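You operate a simulated robot arm through the tools that you are given. There is no shell and no other tool. Be economical: measure what you need, move in short steps, check, and stop when the job is done.

The job below is to be done with a simulated robot arm. You get a single attempt, and the scene is never put back.

TASK
Press the check button two times. Put one of the teal cubes from the white bench on top of the yellow carton there. Put the black case labelled "flat" from the long steel bench on the top of the grey bench and the black case that says "prism" on the white bench. Take the bottle that says "soap" from the long steel bench and leave it in the inside of the black frame. Put the purple case on the long steel bench away on the upper shelf of the long bench. Shut the teal box lid. Fetch the brown bottle and stand it on the teal dish. Lift the tank lid open. The order is free. Set down upright: teal cube, bottle, brown bottle.
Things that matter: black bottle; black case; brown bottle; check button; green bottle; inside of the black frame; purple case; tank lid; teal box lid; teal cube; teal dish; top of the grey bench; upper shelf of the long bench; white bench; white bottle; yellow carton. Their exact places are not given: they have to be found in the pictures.

Only the result counts: the job must be done as asked and must still hold three seconds after the hand-in. Knocking over, shifting, dropping, spilling or breaking anything else fails it. Lids that push on must go on centred and level and be pressed home; caps that screw on are set level and turned clockwise until they are tight.

THE ROBOT
A 6-joint arm with a four-finger gripper on a trunk, on a base that drives. Base frame: it is fixed to the floor where the robot stands at the start and does not move with it; the origin is under the middle of the robot, x ahead of it, y to its left, z up; the surface under the hand at the start is at about z = 0.9. Units: m, degrees, N and s.
Its first joint turns from -166.0 to 166.0 degrees. Places, roughly: black bottle, green bottle, white bottle [0.75, -1.75, 1]; black case [0.75, -1.5, 1]; brown bottle [0.25, -5.25, 0.5]; check button [0.6, -0.1, 0.9]; inside of the black frame (15x21 cm) [-1.9, -4.04, 0.92]; purple case (9x5x3 cm) [0.4, -1.7, 0.9]; tank lid [-2.6, 1, 1]; teal box lid [-0.5, -5.2, 1]; teal cube (5x5x6 cm) [0.9, -0.5, 0.9]; teal dish (9x9x3 cm) [-0.5, -5.2, 0.5]; top of the grey bench [-2.6, 0.2, 0.8]; upper shelf of the long bench [0.7, -1.8, 0.5]; white bench [0.8, -0.3, 0.9]; yellow carton [0.75, -0.75, 1]. Payload 3.43 kg.
The TCP is the grasp point between the finger pads, 0.03 m short of the fingertips. In the tool frame z runs along the fingers and y along their closing line. The gripper opens to 0.12 m. The gripper's body begins 0.085 m behind the TCP.
Orientation is that of the tool frame in the base frame, as a unit quaternion [x, y, z, w]. With the fingers straight down and closing along the base's y, the tool's x points along the base's -x, its y along +y and its z along -z.

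THE INTERFACE
- The arm moves only by the tool play_rows. Its argument "increments" is a list of rows, each a list of 6 numbers: the shift along the tool's x, y, z in m, then the turn, a rotation vector about the tool's x, y, z in rad. In form: [[tx, ty, tz, ax, ay, az], ...]. A call has 1 to 20 rows; each row shifts and turns the commanded pose from where the row before left it, along the tool's axes as they then stand. "gripper" is the finger opening in m, from 0 to 0.12, set as the call begins (left out, the last holds). A row lasts 0.2 s, in which the tool goes at most 0.05 m and 8.6 degrees; a call with a longer step from one row to the next is refused whole, and so is a gripper value outside its range. A pose out of reach is approached as far as the arm can. The call stops where the force on the tool passes 40 N (or 10 N more than at its start, if that is more) or the arm is blocked; 0.2 s more then pass. Each finger halts on what it meets, pressing with about 21 N; the grip force reading is that of the motor and also rises with nothing between the fingers. The clock runs only during rows and for 0.2 s after the last one: add rows that do not move to give the fingers time. The reply holds the time, the measured pose of the TCP, the force on the tool along the base axes, the opening and the grip force, in the units named above and with some noise, with the torque about the TCP (base axes, N m) and any sound that the robot's microphone picked up.
- Cameras (640 x 400 px; columns grow to the right, rows downward): "scene" is now at [-0.2057, 0.1754, 1.2566]; the picture's right is [-0.15, -0.99, 0.00], its down [-0.23, 0.03, -0.97] and it looks along [0.96, -0.14, -0.24] (base axes); focal length 290 px, centre (320, 200). "wrist" rides on the gripper at [0.071, -0.017, -0.121] in the tool frame; the picture's right is [0.23, 0.97, 0.00], its down [-0.81, 0.19, -0.55] and it looks along [-0.54, 0.13, 0.83] (tool axes); focal length 275 px, centre (320, 200).
- camera(camera): a new picture of that camera. The clock stands still meanwhile.
- drive_base(legs): drives the robot by 1 to 6 legs, each [ahead, turn to the left] in m and degrees, along the robot's own axes; the way and the turn of a leg run together, so that a leg with both is an arc; at most 1.5 m and 180 degrees a leg. The arm and the cameras ride along, it lands a little off, and it stops where it bumps. It gives what a move gives.
- pan_tilt(pan, tilt): turns the head with the scene camera to pan (to the left, within 143 degrees either way) and tilt (down, from -29 to 69), counted from straight ahead of the robot. It gives what a move gives.
- measure_at(camera, pixels): for up to 12 pixels [column, row] of the newest picture of that camera ("zoom" is the newest enlarged one), the place [x, y, z] in the base frame of the surface seen there, good to about 0.002 m, but the place of the scene camera against the robot may be out by one fixed shift of up to 0.018 m in any direction. The clock stands still meanwhile.
- zoom(camera, box): a new picture of the part [left, top, right, bottom] of that camera's present view, enlarged. The clock stands still meanwhile.
- finish_job(): hands the job in; it is judged then, once.

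Go step by step. Measure first, check grasps and placings, and put right what went wrong. The budget is 145 turns and 172 pictures, counting those below and the enlarged ones. Unless the task says otherwise, let go and move clear before handing in.

The tools are called after "Emit:" as name(argument=value, ...) on one line, values as JSON. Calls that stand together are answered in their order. play_rows: Moves the arm, as the interface text tells. Its arguments: {"type":"object","properties":{"increments":{"type":"array","items":{"type":"array","items":{"type":"number"}}},"gripper":{"type":"number"}},"required":["increments"]} The other tools are called the same way: drive_base (legs) drives the base; pan_tilt (pan, tilt) turns the head that bears the scene camera; camera (camera) takes a picture; measure_at (camera, pixels) gives the place of the surface under pixels of a picture; zoom (camera, box) takes an enlarged picture of a part of a camera's view; finish_job () hands the job in.

At the start:

```text
clock: 0.0
position: [0.7289, 0.0542, 1.2591]
ee_rot: [0.0, 1.0, 0.001, 0.0]
force: [-0.3, -0.1, -2.1]
ft_torque: [-0.05, -0.02, 0.01]
finger_gap: 0.12
grip_force: 0.1
robot x, y, heading: [0.0012, 0.0018, -0.1]
head pan, tilt: [-8.5, 12.9]
```

scene: 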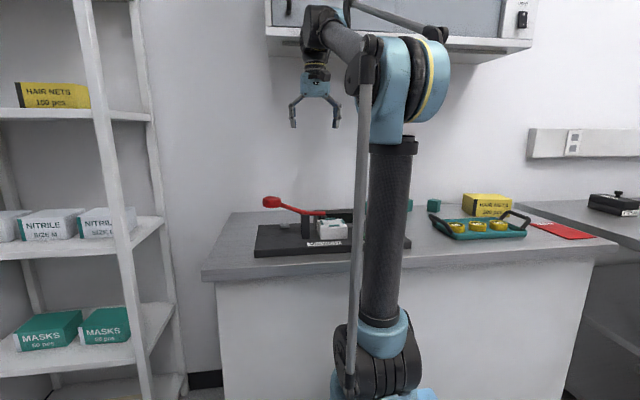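
wrist: 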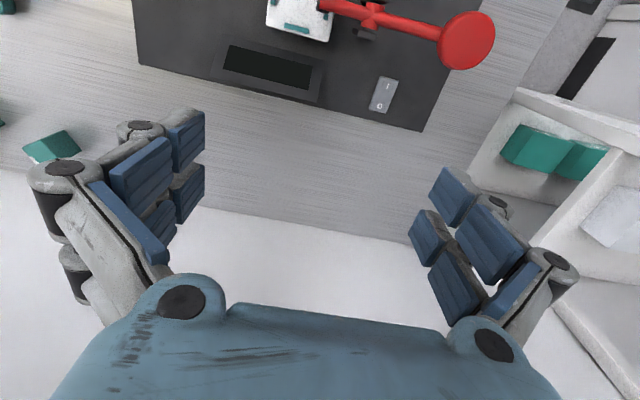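

The scene picture shows the white bench with a lever device (red arm at 290,207), the yellow carton at (487,205) and teal cubes near (434,205). I'll look closer.

Emit:
zoom(camera="scene", box=[200, 170, 420, 290])

Emit:
zoom(camera="scene", box=[400, 160, 640, 290])

Emit:
camera(camera="wrist")

```text
2.91 times, centred on (310, 230) of scene
```

zoom: 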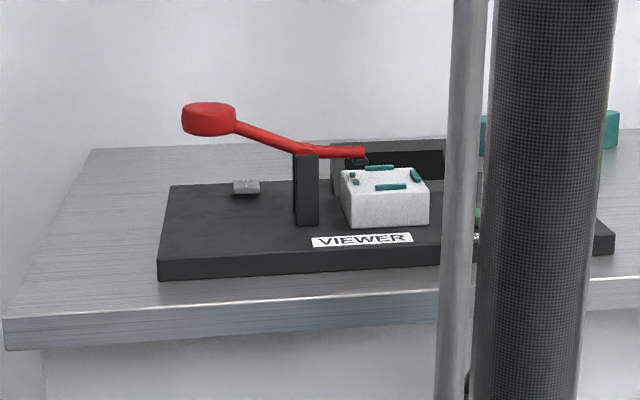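

```text
2.67 times, centred on (520, 225) of scene
```

zoom: 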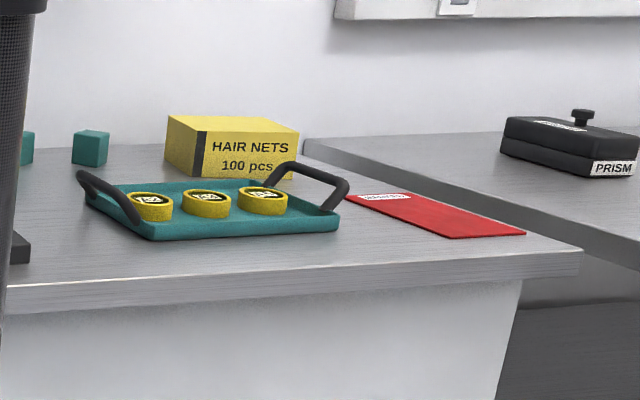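

```text
167 pictures are left
```

wrist: 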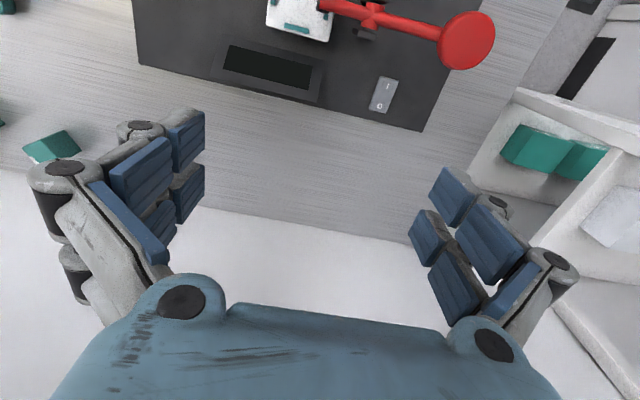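

The base plate's right part is hidden behind the arm. I'll swing the hand toward -y and take a wrist picture to see the button.

Emit:
play_rows(increments=[[0.015, -0.045, 0, 0, 0, 0], [0.015, -0.045, 0, 0, 0, 0], [0.015, -0.045, 0, 0, 0, 0], [0.015, -0.045, 0, 0, 0, 0], [0.015, -0.045, 0, 0, 0, 0], [0.015, -0.045, 0, 0, 0, 0], [0, 0, 0, 0, 0, 0]])

Emit:
camera(camera="wrist")

Emit:
camera(camera="scene")

```text
clock: 1.6
position: [0.623, -0.2153, 1.2656]
ee_rot: [0.0, 1.0, 0.0, 0.006]
force: [0.0, 0.2, 0.2]
ft_torque: [0.0, 0.01, -0.02]
finger_gap: 0.1199
grip_force: 0.0
robot x, y, heading: [-0.0, 0.0018, 0.1]
head pan, tilt: [-8.5, 12.9]
```

```text
166 pictures are left
```

wrist: 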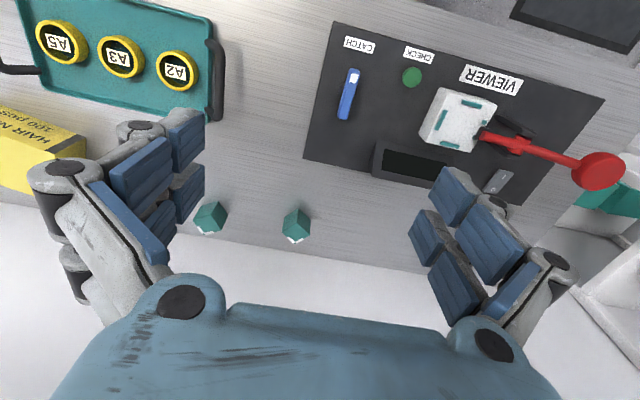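

```text
165 pictures are left
```

scene: 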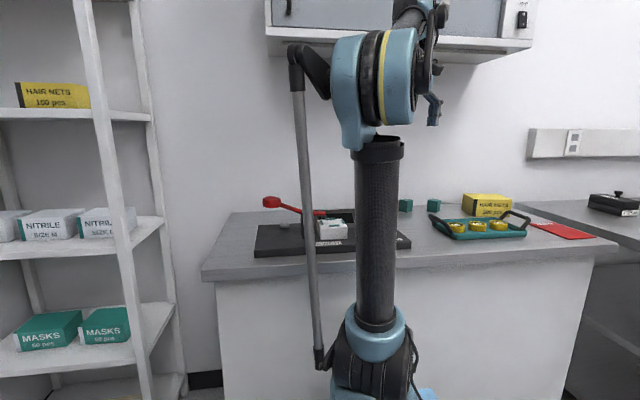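

The CHECK button is the green disc at (411,77) in the wrist picture, with the teal cubes at (211,216) and (296,225) and the carton at (30,150). I'll measure them.

Emit:
measure_at(camera="wrist", pixels=[[411, 77], [420, 88], [211, 210], [296, 218], [210, 230], [296, 238], [30, 150], [70, 155], [260, 150], [350, 90], [400, 160], [15, 110]])

Emit:
zoom(camera="wrist", box=[170, 180, 340, 260])

```text
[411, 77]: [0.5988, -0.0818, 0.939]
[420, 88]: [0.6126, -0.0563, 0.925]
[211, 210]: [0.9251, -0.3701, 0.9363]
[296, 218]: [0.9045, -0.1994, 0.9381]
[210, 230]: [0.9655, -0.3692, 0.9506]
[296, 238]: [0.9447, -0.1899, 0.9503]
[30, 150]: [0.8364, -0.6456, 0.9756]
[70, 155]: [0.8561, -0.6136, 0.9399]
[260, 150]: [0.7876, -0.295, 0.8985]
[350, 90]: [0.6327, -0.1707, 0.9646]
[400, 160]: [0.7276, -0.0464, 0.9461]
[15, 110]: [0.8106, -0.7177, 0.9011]
```

```text
3.76 times, centred on (255, 220) of wrist
```

zoom: 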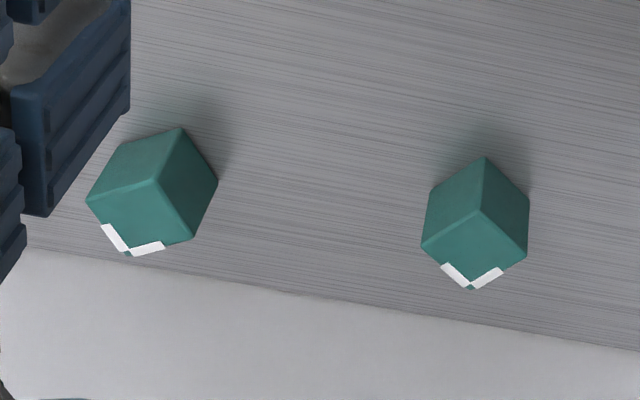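

Button top is at about (0.599,-0.082,0.939). I'll close the fingers and go above it.

Emit:
play_rows(increments=[[0.008, 0.044, 0, 0, 0, 0], [0.008, 0.044, 0, 0, 0, 0], [0.008, 0.045, 0, 0, 0, 0], [0, 0, 0.045, 0, 0, 0], [0, 0, 0.045, 0, 0, 0], [0, 0, 0.045, 0, 0, 0], [0, 0, 0.045, 0, 0, 0], [0, 0, 0.03, 0, 0, 0], [0, 0, 0, 0, 0, 0]], gripper=0)

Emit:
camera(camera="wrist")

```text
clock: 3.6
position: [0.6012, -0.0826, 1.0559]
ee_rot: [0.0, 1.0, 0.0, 0.006]
force: [0.3, 0.3, 0.7]
ft_torque: [0.03, 0.02, -0.04]
finger_gap: 0.0
grip_force: 20.9
robot x, y, heading: [0.0008, 0.0003, 0.0]
head pan, tilt: [-8.5, 12.9]
```

```text
163 pictures are left
```

wrist: 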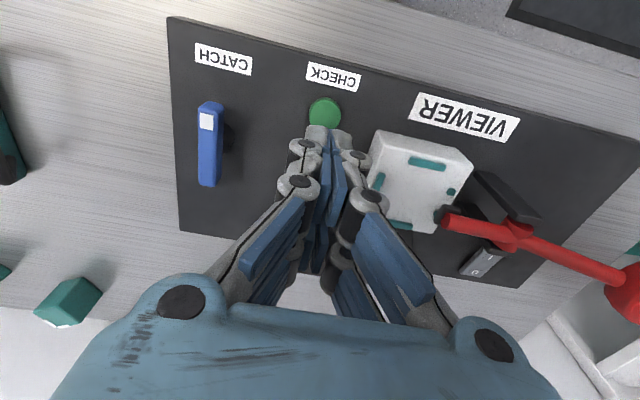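

The button is at (324,112), and the white block at (420,170) stands close. I'll measure both.

Emit:
measure_at(camera="wrist", pixels=[[324, 112], [312, 112], [336, 112], [324, 102], [376, 140], [366, 175], [400, 165], [210, 120]])

```text
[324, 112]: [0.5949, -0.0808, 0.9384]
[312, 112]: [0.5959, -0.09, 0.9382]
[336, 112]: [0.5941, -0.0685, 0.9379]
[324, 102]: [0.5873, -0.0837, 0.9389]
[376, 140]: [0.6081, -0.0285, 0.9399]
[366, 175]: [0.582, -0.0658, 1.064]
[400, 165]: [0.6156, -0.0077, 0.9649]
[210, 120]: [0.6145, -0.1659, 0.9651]
```

Button centre is near (0.597,-0.080,0.938). I'll align, descend, and press with small steps.

Emit:
play_rows(increments=[[0.004, 0.002, 0.04, 0, 0, 0], [0, 0, 0.04, 0, 0, 0], [0, 0, 0.004, 0, 0, 0], [0, 0, 0.002, 0, 0, 0], [0, 0, 0.002, 0, 0, 0], [0, 0, 0.002, 0, 0, 0], [0, 0, 0.002, 0, 0, 0]], gripper=0)

```text
clock: 5.2
position: [0.5981, -0.0815, 0.9649]
ee_rot: [0.0, 1.0, 0.001, 0.006]
force: [-0.6, 0.6, 1.6]
ft_torque: [0.02, 0.0, -0.02]
finger_gap: 0.0062
grip_force: 33.2
robot x, y, heading: [0.0014, 0.0017, 0.0]
head pan, tilt: [-8.5, 12.9]
```

The tips are at about z 0.935, touching. I'll continue pressing.

Emit:
play_rows(increments=[[0, 0, 0.002, 0, 0, 0], [0, 0, 0.002, 0, 0, 0], [0, 0, 0.002, 0, 0, 0]])

Emit:
camera(camera="wrist")

```text
clock: 6.0
position: [0.5988, -0.0813, 0.9589]
ee_rot: [0.0, 1.0, 0.0, 0.007]
force: [5.4, -3.0, 30.2]
ft_torque: [-0.09, -0.05, 0.02]
finger_gap: 0.006
grip_force: 33.3
robot x, y, heading: [0.002, -0.0001, -0.1]
head pan, tilt: [-8.5, 12.9]
heard: click
```

```text
162 pictures are left
```

wrist: 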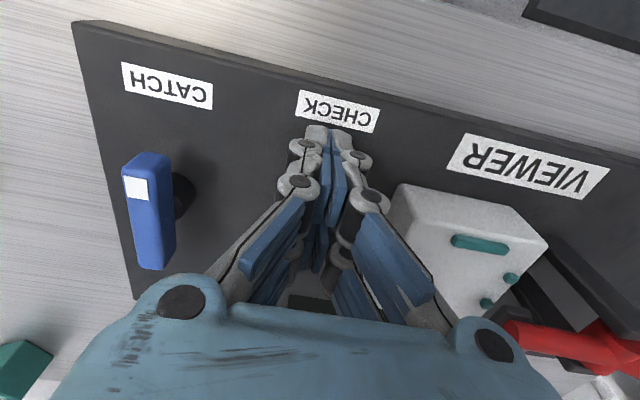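

Click heard at 0.959: one press. I'll lift and press again equally.

Emit:
play_rows(increments=[[0, 0, -0.01, 0, 0, 0], [0, 0, -0.02, 0, 0, 0], [0, 0, 0, 0, 0, 0], [0, 0, 0, 0, 0, 0]])

Emit:
play_rows(increments=[[0, 0, 0.015, 0, 0, 0], [0, 0, 0.008, 0, 0, 0], [0, 0, 0.003, 0, 0, 0], [0, 0, 0.002, 0, 0, 0], [0, 0, 0.002, 0, 0, 0]])

```text
clock: 7.0
position: [0.5994, -0.0801, 0.9892]
ee_rot: [0.0, 1.0, 0.0, 0.005]
force: [0.3, -1.0, -0.2]
ft_torque: [-0.03, 0.04, 0.01]
finger_gap: 0.0
grip_force: 33.7
robot x, y, heading: [-0.002, 0.0052, 0.2]
head pan, tilt: [-8.5, 12.9]
```

```text
clock: 8.2
position: [0.5972, -0.0824, 0.959]
ee_rot: [-0.001, 1.0, 0.0, 0.006]
force: [-5.4, -4.4, 31.6]
ft_torque: [-0.14, 0.21, 0.02]
finger_gap: 0.006
grip_force: 33.9
robot x, y, heading: [-0.0004, 0.0027, -0.2]
head pan, tilt: [-8.5, 12.9]
heard: click
```

Second click heard. I'll lift clear, open, and look at the scene to the right.

Emit:
play_rows(increments=[[0, 0, -0.045, 0, 0, 0], [0, 0, -0.045, 0, 0, 0], [0, 0, -0.045, 0, 0, 0], [0, 0, -0.045, 0, 0, 0], [0, 0, -0.045, 0, 0, 0], [0, 0, -0.045, 0, 0, 0], [0, 0, -0.045, 0, 0, 0]], gripper=0.12)

Emit:
pan_tilt(pan=-55, tilt=25)

Emit:
camera(camera="scene")

```text
clock: 9.8
position: [0.5948, -0.0821, 1.2731]
ee_rot: [0.0, 1.0, 0.001, 0.007]
force: [0.4, 0.5, 0.8]
ft_torque: [0.02, 0.04, 0.0]
finger_gap: 0.1199
grip_force: 0.0
robot x, y, heading: [0.0, 0.0004, -0.2]
head pan, tilt: [-8.5, 12.9]
```

```text
clock: 10.9
position: [0.5956, -0.0831, 1.2717]
ee_rot: [0.0, 1.0, 0.0, 0.006]
force: [0.0, 0.0, -0.2]
ft_torque: [-0.01, -0.01, 0.02]
finger_gap: 0.12
grip_force: 0.1
robot x, y, heading: [-0.0019, -0.0029, 0.2]
head pan, tilt: [-55.0, 25.0]
```

```text
161 pictures are left
```

scene: 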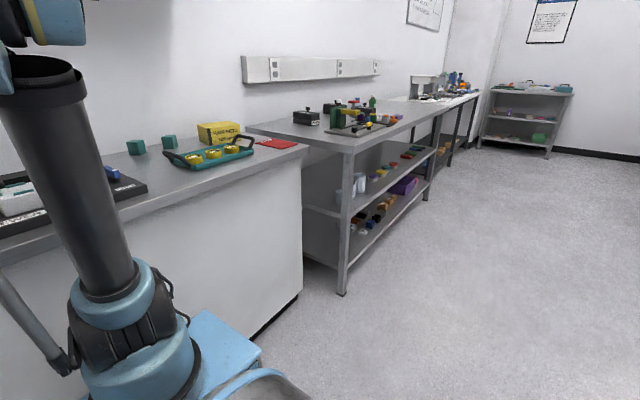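

Emit:
measure_at(camera="scene", pixels=[[302, 150], [40, 245], [346, 150], [343, 290], [425, 120], [310, 120], [140, 147], [168, 142], [270, 325], [215, 130], [240, 330]])

Emit:
zoom(camera="scene", box=[240, 60, 580, 260])

```text
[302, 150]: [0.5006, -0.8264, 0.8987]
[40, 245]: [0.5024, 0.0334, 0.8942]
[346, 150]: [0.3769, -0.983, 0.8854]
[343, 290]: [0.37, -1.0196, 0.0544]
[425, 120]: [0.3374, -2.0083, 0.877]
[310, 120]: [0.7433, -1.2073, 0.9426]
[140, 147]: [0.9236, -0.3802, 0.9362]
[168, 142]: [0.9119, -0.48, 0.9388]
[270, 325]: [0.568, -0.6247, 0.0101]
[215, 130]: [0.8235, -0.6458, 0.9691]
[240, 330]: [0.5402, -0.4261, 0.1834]
```

```text
1.88 times, centred on (410, 160) of scene
```

zoom: 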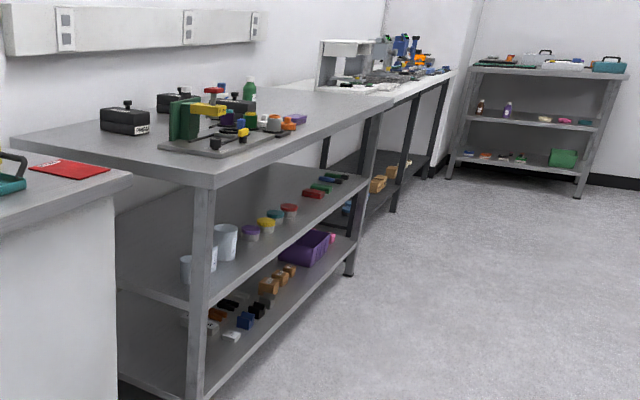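

There are three teal cubes (about y -0.20, -0.38, -0.48), the carton near (0.86,-0.66), and the bench front at x 0.50. I'll turn right and drive along the benches.

Emit:
drive_base(legs=[[0, -90], [0.55, 0]])

Emit:
pan_tilt(pan=80, tilt=25)

Emit:
camera(camera="scene")

```text
clock: 18.4
position: [-0.0353, -1.1456, 1.2733]
ee_rot: [0.691, 0.723, -0.004, 0.004]
force: [0.0, 0.3, 1.3]
ft_torque: [0.04, 0.05, 0.01]
finger_gap: 0.1199
grip_force: 0.0
robot x, y, heading: [0.0143, -0.548, -87.3]
head pan, tilt: [-55.0, 25.0]
```

```text
clock: 20.6
position: [-0.0353, -1.1309, 1.2795]
ee_rot: [0.691, 0.723, -0.009, 0.009]
force: [-0.2, 0.1, -0.7]
ft_torque: [0.01, -0.02, 0.04]
finger_gap: 0.1201
grip_force: 0.0
robot x, y, heading: [0.0194, -0.5496, -87.6]
head pan, tilt: [80.0, 25.0]
```

```text
159 pictures are left
```

scene: 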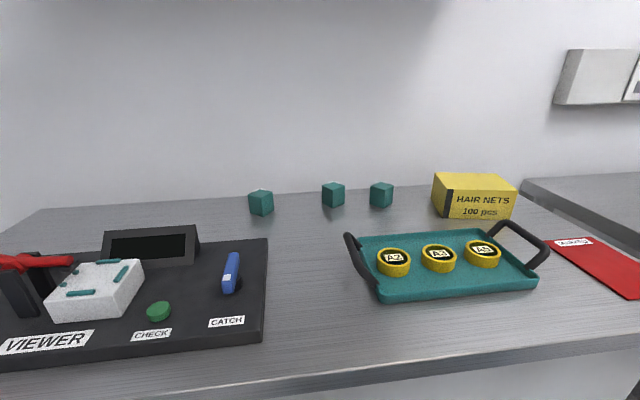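

Three cubes are clearly visible at (261,202), (333,194), (381,194). I'll swing the arm left around the base axis so the hand is over the bench.

Emit:
play_rows(increments=[[0.002, 0.049, 0, 0, 0, -0.0847], [0.002, 0.049, 0, 0, 0, -0.0847], [0.002, 0.049, 0, 0, 0, -0.0847], [0.002, 0.049, 0, 0, 0, -0.0847], [0.002, 0.049, 0, 0, 0, -0.0847], [0.002, 0.049, 0, 0, 0, -0.0847], [0.002, 0.049, 0, 0, 0, -0.0847], [0.002, 0.049, 0, 0, 0, -0.0847], [0.002, 0.049, 0, 0, 0, -0.0847], [0.002, 0.049, 0, 0, 0, -0.0847], [0.002, 0.049, 0, 0, 0, -0.0847], [0.002, 0.049, 0, 0, 0, -0.0847], [0.002, 0.049, 0, 0, 0, -0.0847], [0.002, 0.049, 0, 0, 0, -0.0847], [0.002, 0.049, 0, 0, 0, -0.0847], [0.002, 0.049, 0, 0, 0, -0.0847], [0.002, 0.049, 0, 0, 0, -0.0847], [0.002, 0.049, 0, 0, 0, -0.0847]])

Emit:
camera(camera="wrist")

```text
clock: 24.4
position: [0.5166, -0.5526, 1.2653]
ee_rot: [0.0, 1.0, -0.012, 0.001]
force: [-0.2, 0.3, 0.2]
ft_torque: [0.07, 0.0, 0.0]
finger_gap: 0.1201
grip_force: 0.0
robot x, y, heading: [0.0178, -0.5509, -87.3]
head pan, tilt: [80.0, 25.0]
```

```text
158 pictures are left
```

wrist: 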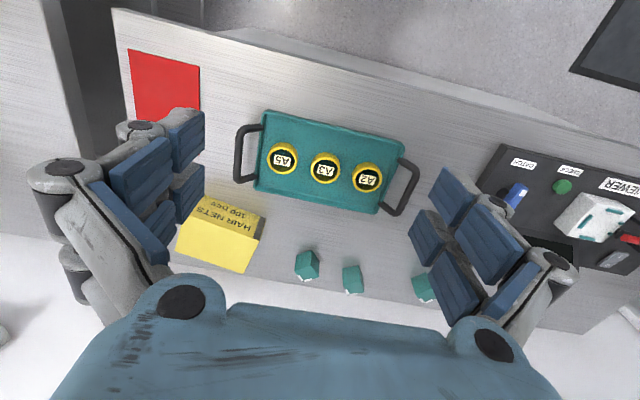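

Carton at (220,240), cubes at (306,265), (352,279). I'll zoom and measure.

Emit:
zoom(camera="wrist", box=[170, 190, 380, 310])

```text
3.05 times, centred on (275, 250) of wrist
```

zoom: 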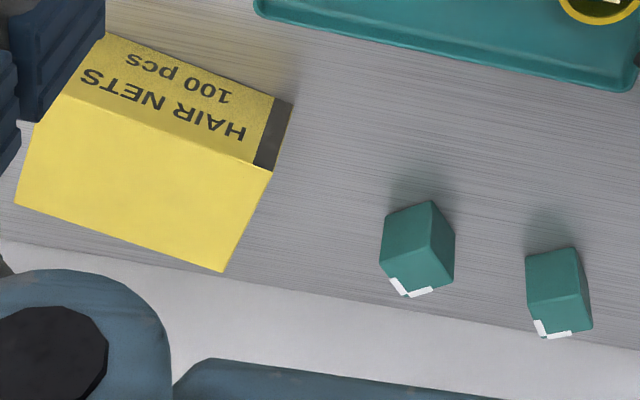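

Emit:
measure_at(camera="zoom", pixels=[[388, 220], [428, 205], [452, 238], [382, 260], [428, 260], [452, 280], [400, 285], [410, 265], [20, 200], [225, 268], [268, 172], [75, 90]])

Emit:
zoom(camera="wrist", box=[285, 240, 375, 300])

```text
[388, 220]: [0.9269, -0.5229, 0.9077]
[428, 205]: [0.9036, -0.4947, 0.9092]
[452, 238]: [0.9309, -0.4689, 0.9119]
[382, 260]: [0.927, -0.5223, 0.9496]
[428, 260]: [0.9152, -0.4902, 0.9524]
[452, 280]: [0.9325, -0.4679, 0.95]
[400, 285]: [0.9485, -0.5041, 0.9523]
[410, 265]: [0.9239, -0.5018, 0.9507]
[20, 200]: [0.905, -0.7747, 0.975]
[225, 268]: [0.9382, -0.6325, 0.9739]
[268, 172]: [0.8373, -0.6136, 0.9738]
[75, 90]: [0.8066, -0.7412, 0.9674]
```

```text
6.67 times, centred on (330, 270) of wrist
```

zoom: 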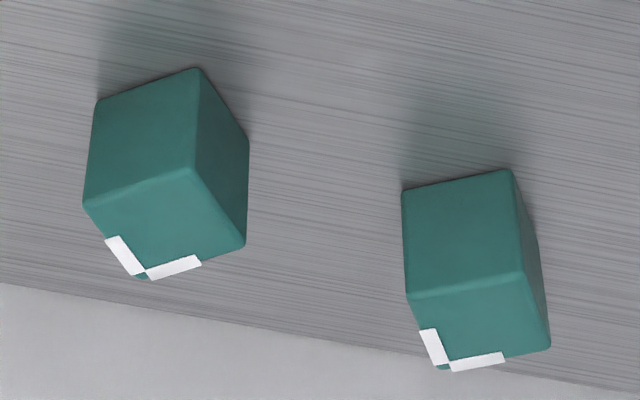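

Cube 1 is centred near (0.930,-0.496), yawed about 41°, its top at 0.952; the carton top centre is about (0.871,-0.694,0.974). I'll go above the cube with the tool rotated 41°.

Emit:
play_rows(increments=[[-0.0413, 0.0057, 0.02, 0, 0, 0], [-0.0413, 0.0057, 0.02, 0, 0, 0], [-0.0413, 0.0057, 0.02, 0, 0, 0], [-0.0413, 0.0057, 0.02, 0, 0, 0], [-0.0413, 0.0057, 0.02, 0, 0, 0], [-0.0413, 0.0057, 0.02, 0, 0, 0], [-0.0413, 0.0057, 0.02, 0, 0, 0], [-0.0413, 0.0057, 0.02, 0, 0, 0], [-0.0413, 0.0057, 0.02, 0, 0, 0], [-0.0413, 0.0057, 0.02, 0, 0, 0], [0, 0, 0, 0, 0, -0.12], [0, 0, 0, 0, 0, -0.12], [0, 0, 0, 0, 0, -0.12], [0, 0, 0, 0, 0, -0.12], [0, 0, 0, 0, 0, -0.12], [0, 0, 0, 0, 0, -0.115], [0, 0, 0, 0, 0, 0]], gripper=0.075)

Emit:
camera(camera="wrist")

```text
clock: 28.0
position: [0.8824, -0.5133, 1.0589]
ee_rot: [-0.35, 0.937, -0.012, -0.003]
force: [0.0, -0.2, -0.3]
ft_torque: [-0.02, 0.04, 0.0]
finger_gap: 0.0747
grip_force: 0.0
out of reach, approached as far as the arm can: row 9, 10
robot x, y, heading: [0.0183, -0.5495, -87.3]
head pan, tilt: [80.0, 25.0]
```

```text
155 pictures are left
```

wrist: 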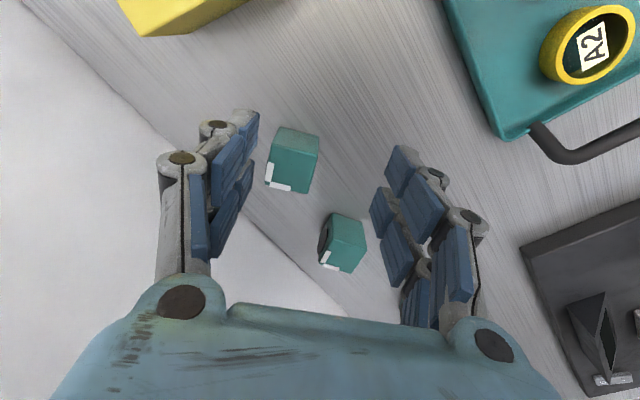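

Position stopped at (0.882,-0.513). I'll measure the cubes from here.

Emit:
measure_at(camera="wrist", pixels=[[278, 131], [318, 136], [271, 158], [310, 163], [272, 188], [308, 192], [290, 175], [345, 255]])

Emit:
zoom(camera="wrist", box=[230, 110, 400, 290])

```text
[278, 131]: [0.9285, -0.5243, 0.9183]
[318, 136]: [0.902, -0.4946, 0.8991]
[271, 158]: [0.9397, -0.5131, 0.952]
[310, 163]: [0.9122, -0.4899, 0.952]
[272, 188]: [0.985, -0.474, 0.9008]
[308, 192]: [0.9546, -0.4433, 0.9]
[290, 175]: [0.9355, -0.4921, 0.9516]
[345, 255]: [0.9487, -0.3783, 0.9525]
```

```text
2.22 times, centred on (315, 200) of wrist
```

zoom: 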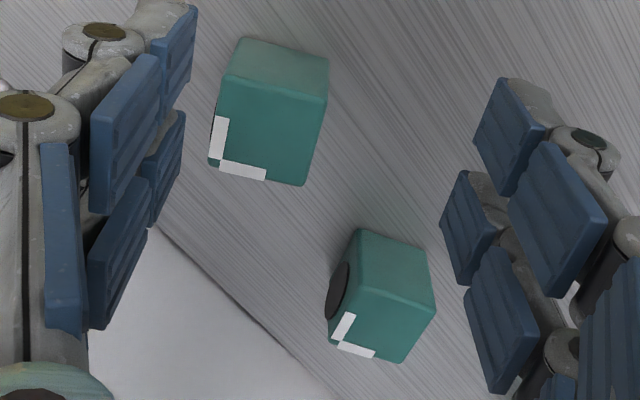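

Cube 1's edges look parallel with the tool. I'll go down a bit and see where the arm gets to.

Emit:
play_rows(increments=[[0, 0, 0.03, 0, 0, 0], [0, 0, 0.03, 0, 0, 0], [0, 0, 0, 0, 0, 0]])

```text
clock: 28.8
position: [0.8869, -0.5138, 1.0002]
ee_rot: [-0.35, 0.937, -0.012, -0.003]
force: [0.2, 0.4, -0.2]
ft_torque: [0.02, -0.04, 0.01]
finger_gap: 0.0749
grip_force: 0.1
robot x, y, heading: [0.0208, -0.5421, -87.5]
head pan, tilt: [80.0, 25.0]
```

Emit:
play_rows(increments=[[-0.0225, -0.0076, 0, 0, 0, 0], [-0.0225, -0.0076, 0, 0, 0, 0], [0, 0, 0, 0, 0, 0]])

Emit:
camera(camera="wrist")

```text
clock: 29.6
position: [0.9174, -0.4997, 0.9971]
ee_rot: [-0.349, 0.937, -0.012, -0.003]
force: [-0.2, 0.3, 0.3]
ft_torque: [0.01, -0.04, 0.03]
finger_gap: 0.0752
grip_force: 0.0
out of reach, approached as far as the arm can: row 2
robot x, y, heading: [0.0164, -0.5506, -87.4]
head pan, tilt: [80.0, 25.0]
```

```text
153 pictures are left
```

wrist: 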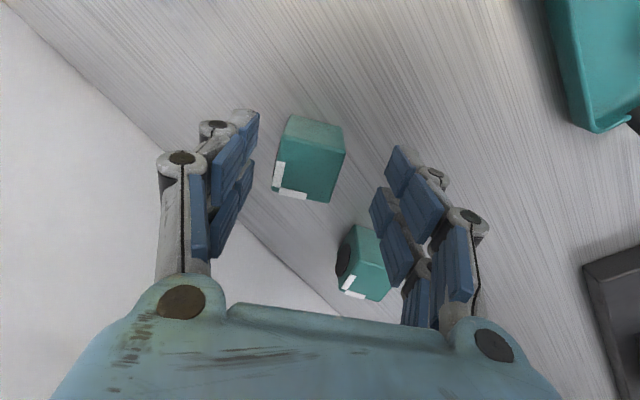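

The arm is ~10 mm short along the cube's side but still well over it; I'll descend with small reaching shifts.

Emit:
play_rows(increments=[[0, -0.006, 0.02, 0, 0, 0], [-0.004, -0.002, 0.02, 0, 0, 0], [-0.004, 0, 0.02, 0, 0, 0], [0, 0, 0, 0, 0, 0]])

Emit:
camera(camera="wrist")

```text
clock: 30.6
position: [0.9292, -0.5027, 0.939]
ee_rot: [-0.349, 0.937, -0.012, -0.003]
force: [0.5, 0.6, -0.5]
ft_torque: [0.02, -0.04, -0.01]
finger_gap: 0.0749
grip_force: 0.0
robot x, y, heading: [0.0219, -0.5489, -87.6]
head pan, tilt: [80.0, 25.0]
```

```text
152 pictures are left
```

wrist: 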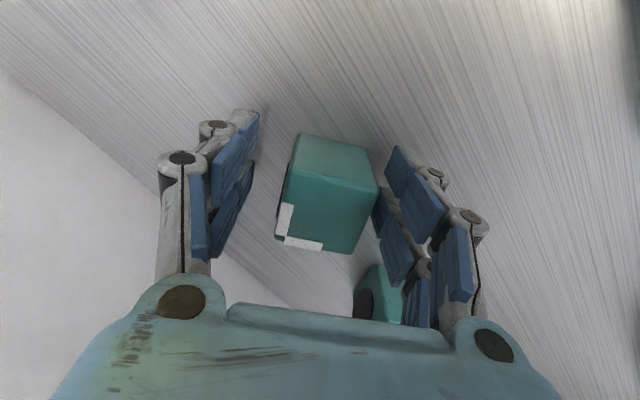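

The cube sits between the fingers, a bit to the right. I'll shift +6 mm, then close and lift.

Emit:
play_rows(increments=[[0, 0.006, 0, 0, 0, 0], [0, 0, 0, 0, 0, 0]])

Emit:
play_rows(increments=[[0, 0, 0, 0, 0, 0], [0, 0, 0, 0, 0, 0], [0, 0, 0, 0, 0, 0], [0, 0, -0.03, 0, 0, 0], [0.01, 0, -0.04, 0, 0, 0], [0.02, 0, -0.04, 0, 0, 0], [0, 0, 0, 0, 0, 0]], gripper=0)

Emit:
camera(camera="wrist")

```text
clock: 31.2
position: [0.9261, -0.499, 0.9389]
ee_rot: [-0.349, 0.937, -0.012, -0.003]
force: [-0.1, 0.7, 0.2]
ft_torque: [0.01, -0.03, 0.0]
finger_gap: 0.0751
grip_force: 0.0
robot x, y, heading: [0.0206, -0.5481, -87.7]
head pan, tilt: [80.0, 25.0]
```

```text
clock: 32.8
position: [0.894, -0.5165, 1.0475]
ee_rot: [-0.349, 0.937, -0.011, -0.003]
force: [0.4, -1.4, -0.1]
ft_torque: [0.0, 0.03, 0.0]
finger_gap: 0.0001
grip_force: 20.5
out of reach, approached as far as the arm can: row 6
robot x, y, heading: [0.0195, -0.5471, -87.2]
head pan, tilt: [80.0, 25.0]
```

```text
151 pictures are left
```

wrist: 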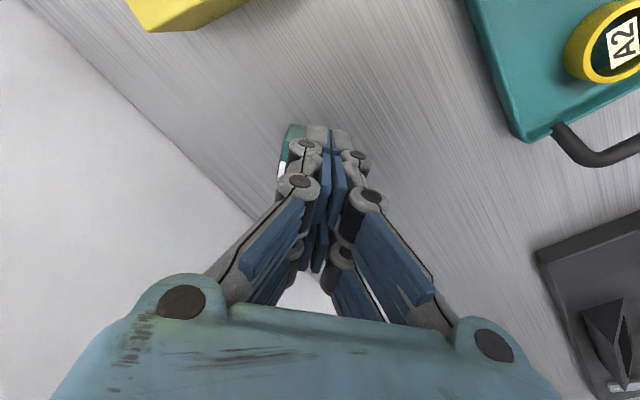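

The fingers closed on nothing (gap 0). I'll open and see where the cube is.

Emit:
play_rows(increments=[[0.02, 0, -0.02, 0, 0, 0], [0.02, 0, 0, 0, 0, 0], [0.02, 0, 0, 0, 0, 0]], gripper=0.1)

Emit:
camera(camera="wrist")

```text
clock: 33.6
position: [0.8524, -0.5563, 1.0671]
ee_rot: [-0.35, 0.937, -0.012, -0.003]
force: [0.0, 0.1, 0.2]
ft_torque: [-0.04, -0.01, -0.01]
finger_gap: 0.0999
grip_force: 0.0
robot x, y, heading: [0.0194, -0.5485, -87.2]
head pan, tilt: [80.0, 25.0]
```

```text
150 pictures are left
```

wrist: 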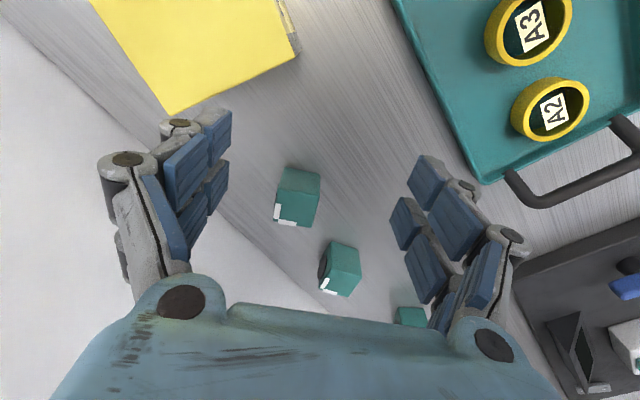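

Emit:
zoom(camera="wrist", box=[250, 150, 390, 310])

Emit:
measure_at(camera="wrist", pixels=[[284, 172], [320, 176], [280, 195], [315, 200], [276, 215], [308, 224], [297, 210], [338, 255], [341, 278]])

Emit:
pan_tilt(pan=60, tilt=60)

Emit:
camera(camera="scene")

```text
2.50 times, centred on (320, 230) of wrist
```

zoom: 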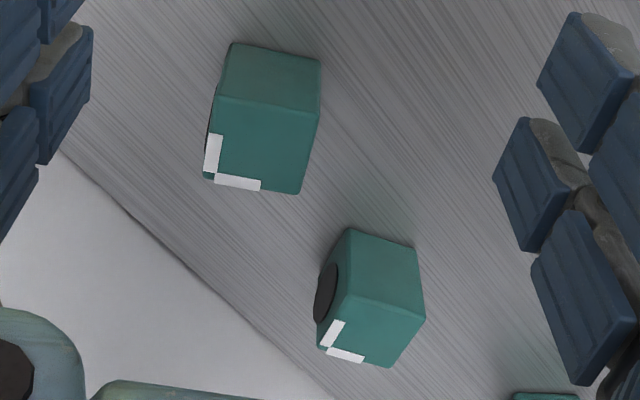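

```text
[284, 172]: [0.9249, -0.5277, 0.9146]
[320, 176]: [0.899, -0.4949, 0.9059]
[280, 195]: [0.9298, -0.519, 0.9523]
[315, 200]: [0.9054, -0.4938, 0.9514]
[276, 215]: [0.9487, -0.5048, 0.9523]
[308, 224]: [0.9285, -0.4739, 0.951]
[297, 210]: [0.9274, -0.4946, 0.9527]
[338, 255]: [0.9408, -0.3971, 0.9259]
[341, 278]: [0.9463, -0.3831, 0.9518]
```

```text
clock: 34.6
position: [0.8532, -0.5561, 1.0675]
ee_rot: [-0.35, 0.937, -0.012, -0.003]
force: [-0.3, 0.1, 0.3]
ft_torque: [0.02, 0.01, 0.02]
finger_gap: 0.1
grip_force: 0.0
robot x, y, heading: [0.0212, -0.5487, -87.4]
head pan, tilt: [60.0, 60.0]
```

```text
148 pictures are left
```

scene: 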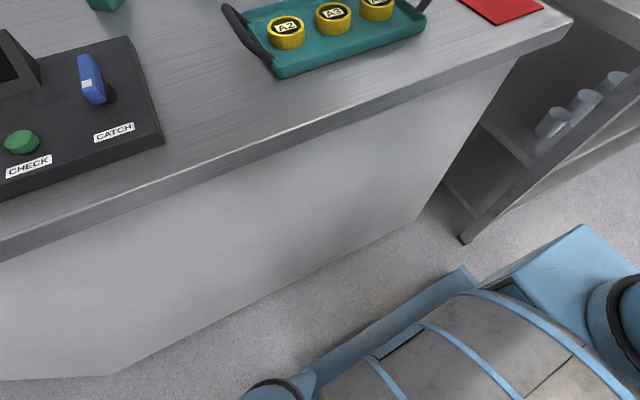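

The cube stays at about (0.927,-0.497). I'll measure the base's clearance to the bench.

Emit:
measure_at(camera="scene", pixels=[[400, 310], [465, 270], [330, 355], [585, 230], [300, 285], [200, 350], [420, 110], [600, 250]])

```text
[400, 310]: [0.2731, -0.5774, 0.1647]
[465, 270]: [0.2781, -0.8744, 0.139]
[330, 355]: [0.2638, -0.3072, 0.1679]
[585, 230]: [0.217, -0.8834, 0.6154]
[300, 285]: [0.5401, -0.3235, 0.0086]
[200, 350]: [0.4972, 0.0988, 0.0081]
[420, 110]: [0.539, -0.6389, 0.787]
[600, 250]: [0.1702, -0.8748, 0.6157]
```

The base has ~0.22 m clearance, so I'll raise and retract the arm, then shift the base ~0.12 m nearer the bench with a small back-and-forth.

Emit:
play_rows(increments=[[0.03, 0, -0.035, 0, 0, 0], [0.03, 0, -0.035, 0, 0, 0], [0.03, 0, -0.035, 0, 0, 0], [0.03, 0, -0.035, 0, 0, 0], [0.03, 0, -0.035, 0, 0, 0]], gripper=0.075)

Emit:
drive_base(legs=[[0, -25], [-0.3, 0], [0, 24], [0.22, 0]])

Emit:
camera(camera="wrist")

```text
clock: 35.8
position: [0.7407, -0.652, 1.2446]
ee_rot: [-0.35, 0.937, -0.012, -0.003]
force: [0.6, 0.2, -1.1]
ft_torque: [-0.01, 0.06, -0.02]
finger_gap: 0.0752
grip_force: 0.0
robot x, y, heading: [0.0209, -0.5512, -87.3]
head pan, tilt: [60.0, 60.0]
```

```text
clock: 40.1
position: [0.8104, -0.5598, 1.2277]
ee_rot: [-0.234, 0.972, -0.028, -0.006]
force: [-0.4, 0.9, 0.4]
ft_torque: [0.04, 0.03, 0.0]
finger_gap: 0.075
grip_force: 0.1
robot x, y, heading: [0.1235, -0.323, -110.7]
head pan, tilt: [60.0, 60.0]
stopped in leg 3: the robot was blocked; the commanded pose is now the measured one
```

```text
147 pictures are left
```

wrist: 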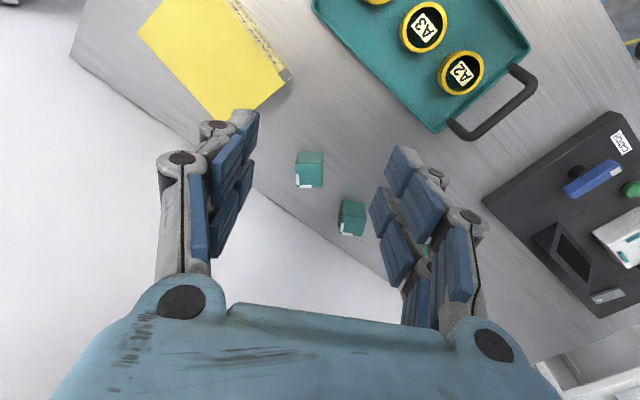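

The base stopped at (0.124,-0.323), which gives good reach (cube 0.82 m, carton 0.83 m). I'll work from here, levelling the tool and going above the cube.

Emit:
play_rows(increments=[[0, 0, 0, -0.026, -0.012, -0.08], [0, 0, 0, -0.026, -0.012, -0.08], [0, 0, 0, 0, 0, -0.085], [-0.0262, -0.006, 0.04, 0, 0, 0], [-0.0262, -0.006, 0.04, 0, 0, 0], [-0.0262, -0.006, 0.04, 0, 0, 0], [-0.0262, -0.006, 0.04, 0, 0, 0], [-0.0262, -0.006, 0.04, 0, 0, 0], [0, 0, 0, 0, 0, 0]])

Emit:
camera(camera="wrist")

```text
clock: 42.1
position: [0.9248, -0.5127, 1.0271]
ee_rot: [-0.344, 0.939, 0.004, -0.003]
force: [-0.6, -0.3, 0.6]
ft_torque: [0.02, 0.02, 0.01]
finger_gap: 0.075
grip_force: 0.1
robot x, y, heading: [0.1236, -0.3196, -110.8]
head pan, tilt: [60.0, 60.0]
```

```text
146 pictures are left
```

wrist: 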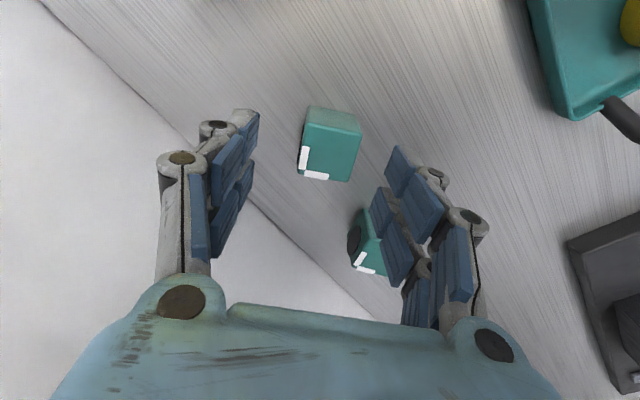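

Emit:
measure_at(camera="wrist", pixels=[[306, 126], [356, 133], [304, 172], [348, 178], [329, 150], [326, 172]])

```text
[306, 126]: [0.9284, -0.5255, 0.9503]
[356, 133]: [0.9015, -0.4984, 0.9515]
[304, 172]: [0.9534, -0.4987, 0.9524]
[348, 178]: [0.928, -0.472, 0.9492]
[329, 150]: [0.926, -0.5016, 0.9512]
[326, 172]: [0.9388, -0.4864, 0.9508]
```

Cube centre is (0.928,-0.499), yaw 45°. I'll align and descend, then check before closing.

Emit:
play_rows(increments=[[0, 0, 0, 0, 0, -0.075], [-0.0118, 0.0076, 0, 0, 0, 0], [0, 0, 0.035, 0, 0, 0], [0, 0, 0.035, 0, 0, 0], [0, 0, 0.02, 0, 0, 0], [0, 0, 0, 0, 0, 0]])

Emit:
camera(camera="wrist")

```text
clock: 43.3
position: [0.9156, -0.5067, 1.0334]
ee_rot: [-0.376, 0.927, 0.002, -0.003]
force: [-0.5, -3.0, 1.5]
ft_torque: [0.36, -0.01, 0.04]
finger_gap: 0.0749
grip_force: 0.1
out of reach, approached as far as the arm can: row 5
robot x, y, heading: [0.1247, -0.3226, -110.4]
head pan, tilt: [60.0, 60.0]
stopped in row 5: the arm was blocked; the commanded pose is now the measured one
```

```text
145 pictures are left
```

wrist: 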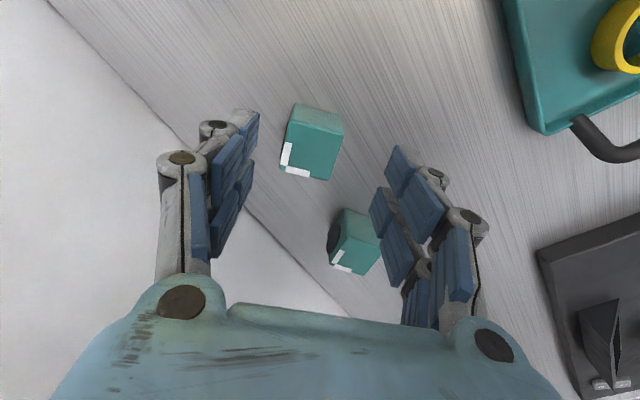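

The arm was blocked at z 1.033. I'll look at the arm with the scene camera.

Emit:
pan_tilt(pan=95, tilt=0)

Emit:
camera(camera="scene")

```text
clock: 44.6
position: [0.9159, -0.5017, 1.0329]
ee_rot: [-0.376, 0.927, 0.002, -0.005]
force: [-0.3, 0.6, -0.6]
ft_torque: [-0.01, -0.02, -0.01]
finger_gap: 0.0747
grip_force: 0.1
robot x, y, heading: [0.1211, -0.3245, -110.3]
head pan, tilt: [95.0, 0.0]
```

```text
144 pictures are left
```

scene: 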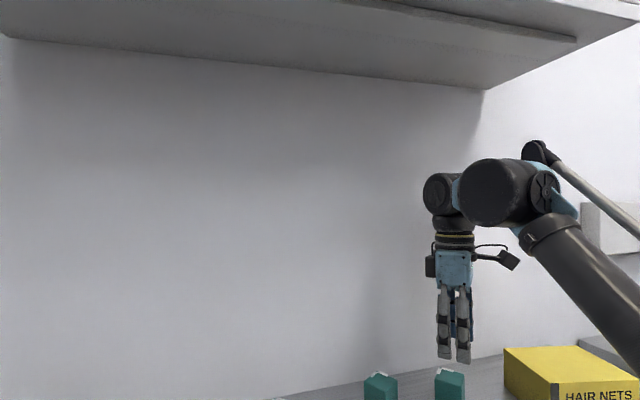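

Emit:
measure_at(camera="scene", pixels=[[300, 250], [430, 190], [490, 195], [452, 275], [545, 230], [600, 290], [530, 360], [450, 85], [590, 150], [610, 225]])

Emit:
pan_tilt(pan=75, tilt=25)

Emit:
camera(camera="scene")

```text
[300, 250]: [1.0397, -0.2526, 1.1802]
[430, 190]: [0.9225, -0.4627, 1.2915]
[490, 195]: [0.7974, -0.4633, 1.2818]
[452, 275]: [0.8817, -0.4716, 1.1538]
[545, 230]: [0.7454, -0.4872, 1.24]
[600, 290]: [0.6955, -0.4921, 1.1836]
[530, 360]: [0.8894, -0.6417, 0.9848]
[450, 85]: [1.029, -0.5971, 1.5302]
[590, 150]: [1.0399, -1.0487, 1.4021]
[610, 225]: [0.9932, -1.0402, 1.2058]
```

```text
clock: 45.5
position: [0.917, -0.5016, 1.0328]
ee_rot: [-0.376, 0.927, 0.002, -0.006]
force: [-0.7, -0.3, -0.3]
ft_torque: [0.01, 0.03, 0.01]
finger_gap: 0.075
grip_force: 0.0
robot x, y, heading: [0.1258, -0.3202, -110.8]
head pan, tilt: [75.0, 25.0]
```

```text
143 pictures are left
```

scene: 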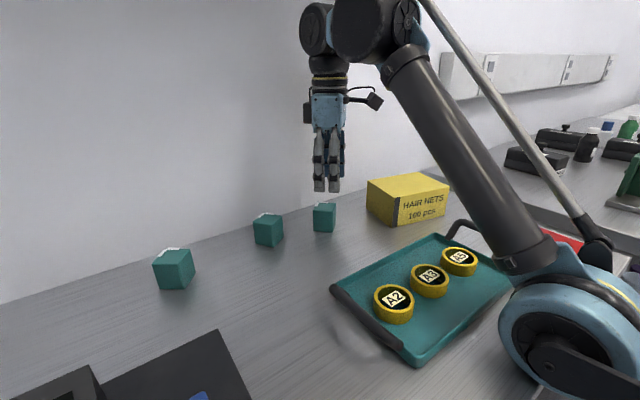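

Emit:
measure_at(camera="scene", pixels=[[600, 330], [520, 330], [540, 270], [520, 240], [490, 190], [550, 235], [465, 225], [590, 385], [500, 262], [600, 250]])

Emit:
pan_tilt(pan=60, tilt=50)

Emit:
camera(camera="scene")

```text
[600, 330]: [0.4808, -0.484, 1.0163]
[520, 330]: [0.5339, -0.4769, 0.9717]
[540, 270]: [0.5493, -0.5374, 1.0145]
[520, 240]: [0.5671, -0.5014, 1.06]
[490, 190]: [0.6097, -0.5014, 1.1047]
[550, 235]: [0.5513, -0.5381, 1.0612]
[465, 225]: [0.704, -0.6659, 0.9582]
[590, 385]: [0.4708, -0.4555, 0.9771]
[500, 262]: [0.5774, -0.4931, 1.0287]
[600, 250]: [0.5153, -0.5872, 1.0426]
```

```text
clock: 46.3
position: [0.9161, -0.5033, 1.0329]
ee_rot: [-0.376, 0.926, 0.001, -0.005]
force: [0.0, 0.4, 0.2]
ft_torque: [0.0, 0.02, -0.02]
finger_gap: 0.075
grip_force: 0.0
robot x, y, heading: [0.1256, -0.3221, -110.2]
head pan, tilt: [60.0, 50.0]
```

```text
142 pictures are left
```

scene: 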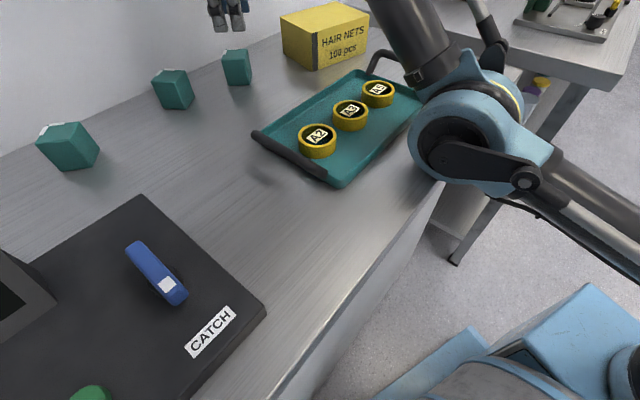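

The elbow (blue joint near (0.48,-0.48,1.0)) is over the bench edge/tray, which blocks descent; the further base position is better. I'll raise the arm and drive ahead 0.2 m to about (0.055,-0.51).

Emit:
play_rows(increments=[[0, 0, -0.03, 0, 0, 0], [0.02, 0, -0.04, 0, 0, 0], [0.02, 0, -0.04, 0, 0, 0], [0.02, 0.02, -0.04, 0, 0, 0], [0.02, 0.02, -0.04, 0, 0, 0], [0.02, 0.02, 0, 0, 0, 0]])

Emit:
drive_base(legs=[[0.21, 0]])

Emit:
camera(camera="scene")

Emit:
camera(camera="wrist")

```text
clock: 47.7
position: [0.7928, -0.5297, 1.213]
ee_rot: [-0.377, 0.926, 0.002, -0.005]
force: [1.3, 0.1, -0.9]
ft_torque: [-0.01, 0.06, -0.05]
finger_gap: 0.0751
grip_force: 0.0
out of reach, approached as far as the arm can: row 3, 4
robot x, y, heading: [0.1246, -0.3208, -110.7]
head pan, tilt: [60.0, 50.0]
```

```text
clock: 49.4
position: [0.7154, -0.7291, 1.2128]
ee_rot: [-0.375, 0.927, 0.002, -0.005]
force: [0.8, -0.4, 0.2]
ft_torque: [0.06, -0.01, -0.01]
finger_gap: 0.0748
grip_force: 0.2
robot x, y, heading: [0.0474, -0.5204, -110.6]
head pan, tilt: [60.0, 50.0]
```

```text
141 pictures are left
```

scene: 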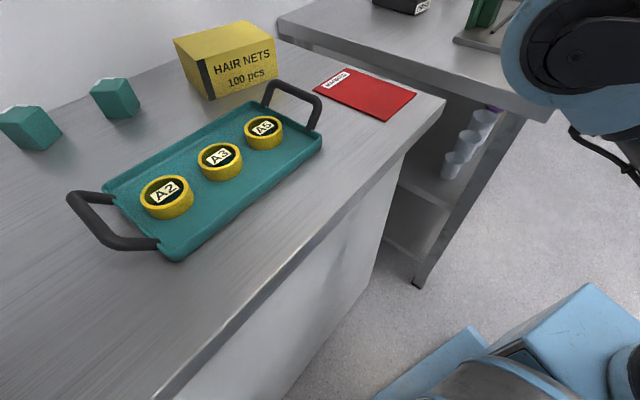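

```text
140 pictures are left
```

wrist: 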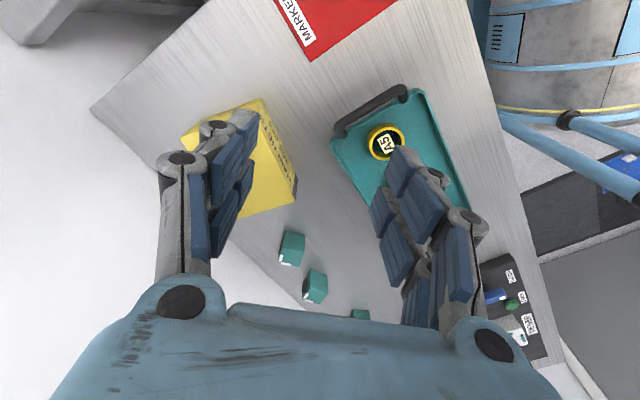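

Going above the cube again from the better base position.

Emit:
play_rows(increments=[[-0.039, 0.002, 0.027, 0, 0, 0], [-0.039, 0.002, 0.027, 0, 0, 0], [-0.039, 0.002, 0.027, 0, 0, 0], [-0.039, 0.002, 0.027, 0, 0, 0], [-0.039, 0.002, 0.027, 0, 0, 0], [-0.039, 0.002, 0.027, 0, 0, 0], [-0.039, 0.002, 0.027, 0, 0, 0], [-0.039, 0.002, 0.027, 0, 0, 0], [0, 0, 0, 0, 0, 0]])

Emit:
camera(camera="wrist")

```text
clock: 51.4
position: [0.8692, -0.5282, 0.9913]
ee_rot: [-0.376, 0.927, 0.0, -0.007]
force: [-0.6, 0.2, -0.9]
ft_torque: [-0.06, 0.0, -0.01]
finger_gap: 0.0749
grip_force: 0.1
out of reach, approached as far as the arm can: row 5, 6, 7, 8
robot x, y, heading: [0.0462, -0.5259, -110.8]
head pan, tilt: [60.0, 50.0]
```

```text
139 pictures are left
```

wrist: 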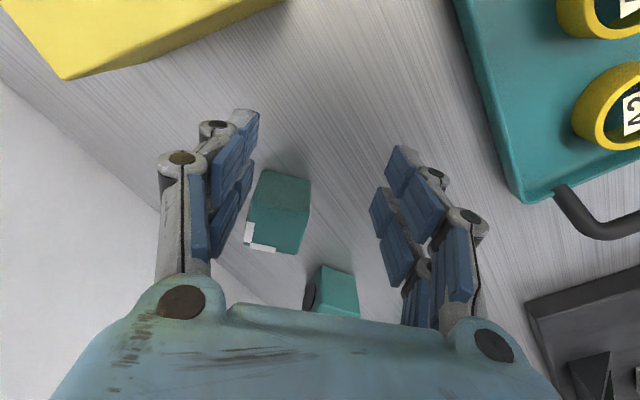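

Emit:
play_rows(increments=[[-0.03, -0.01, -0.006, 0, 0, 0], [-0.032, -0.01, 0, 0, 0, 0], [0, 0, 0, 0, 0, 0]])

Emit:
camera(camera="wrist")

```text
clock: 52.2
position: [0.8691, -0.5239, 0.9876]
ee_rot: [-0.376, 0.926, -0.003, -0.009]
force: [-0.9, 0.1, 0.2]
ft_torque: [-0.01, 0.02, -0.01]
finger_gap: 0.0749
grip_force: 0.0
out of reach, approached as far as the arm can: row 1, 2
robot x, y, heading: [0.0491, -0.5241, -110.6]
head pan, tilt: [60.0, 50.0]
```

```text
138 pictures are left
```

wrist: 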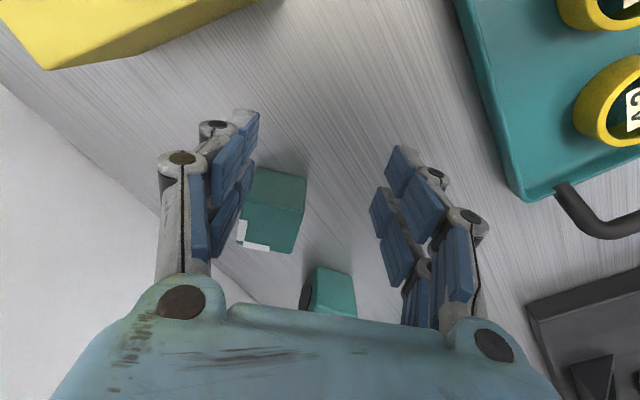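

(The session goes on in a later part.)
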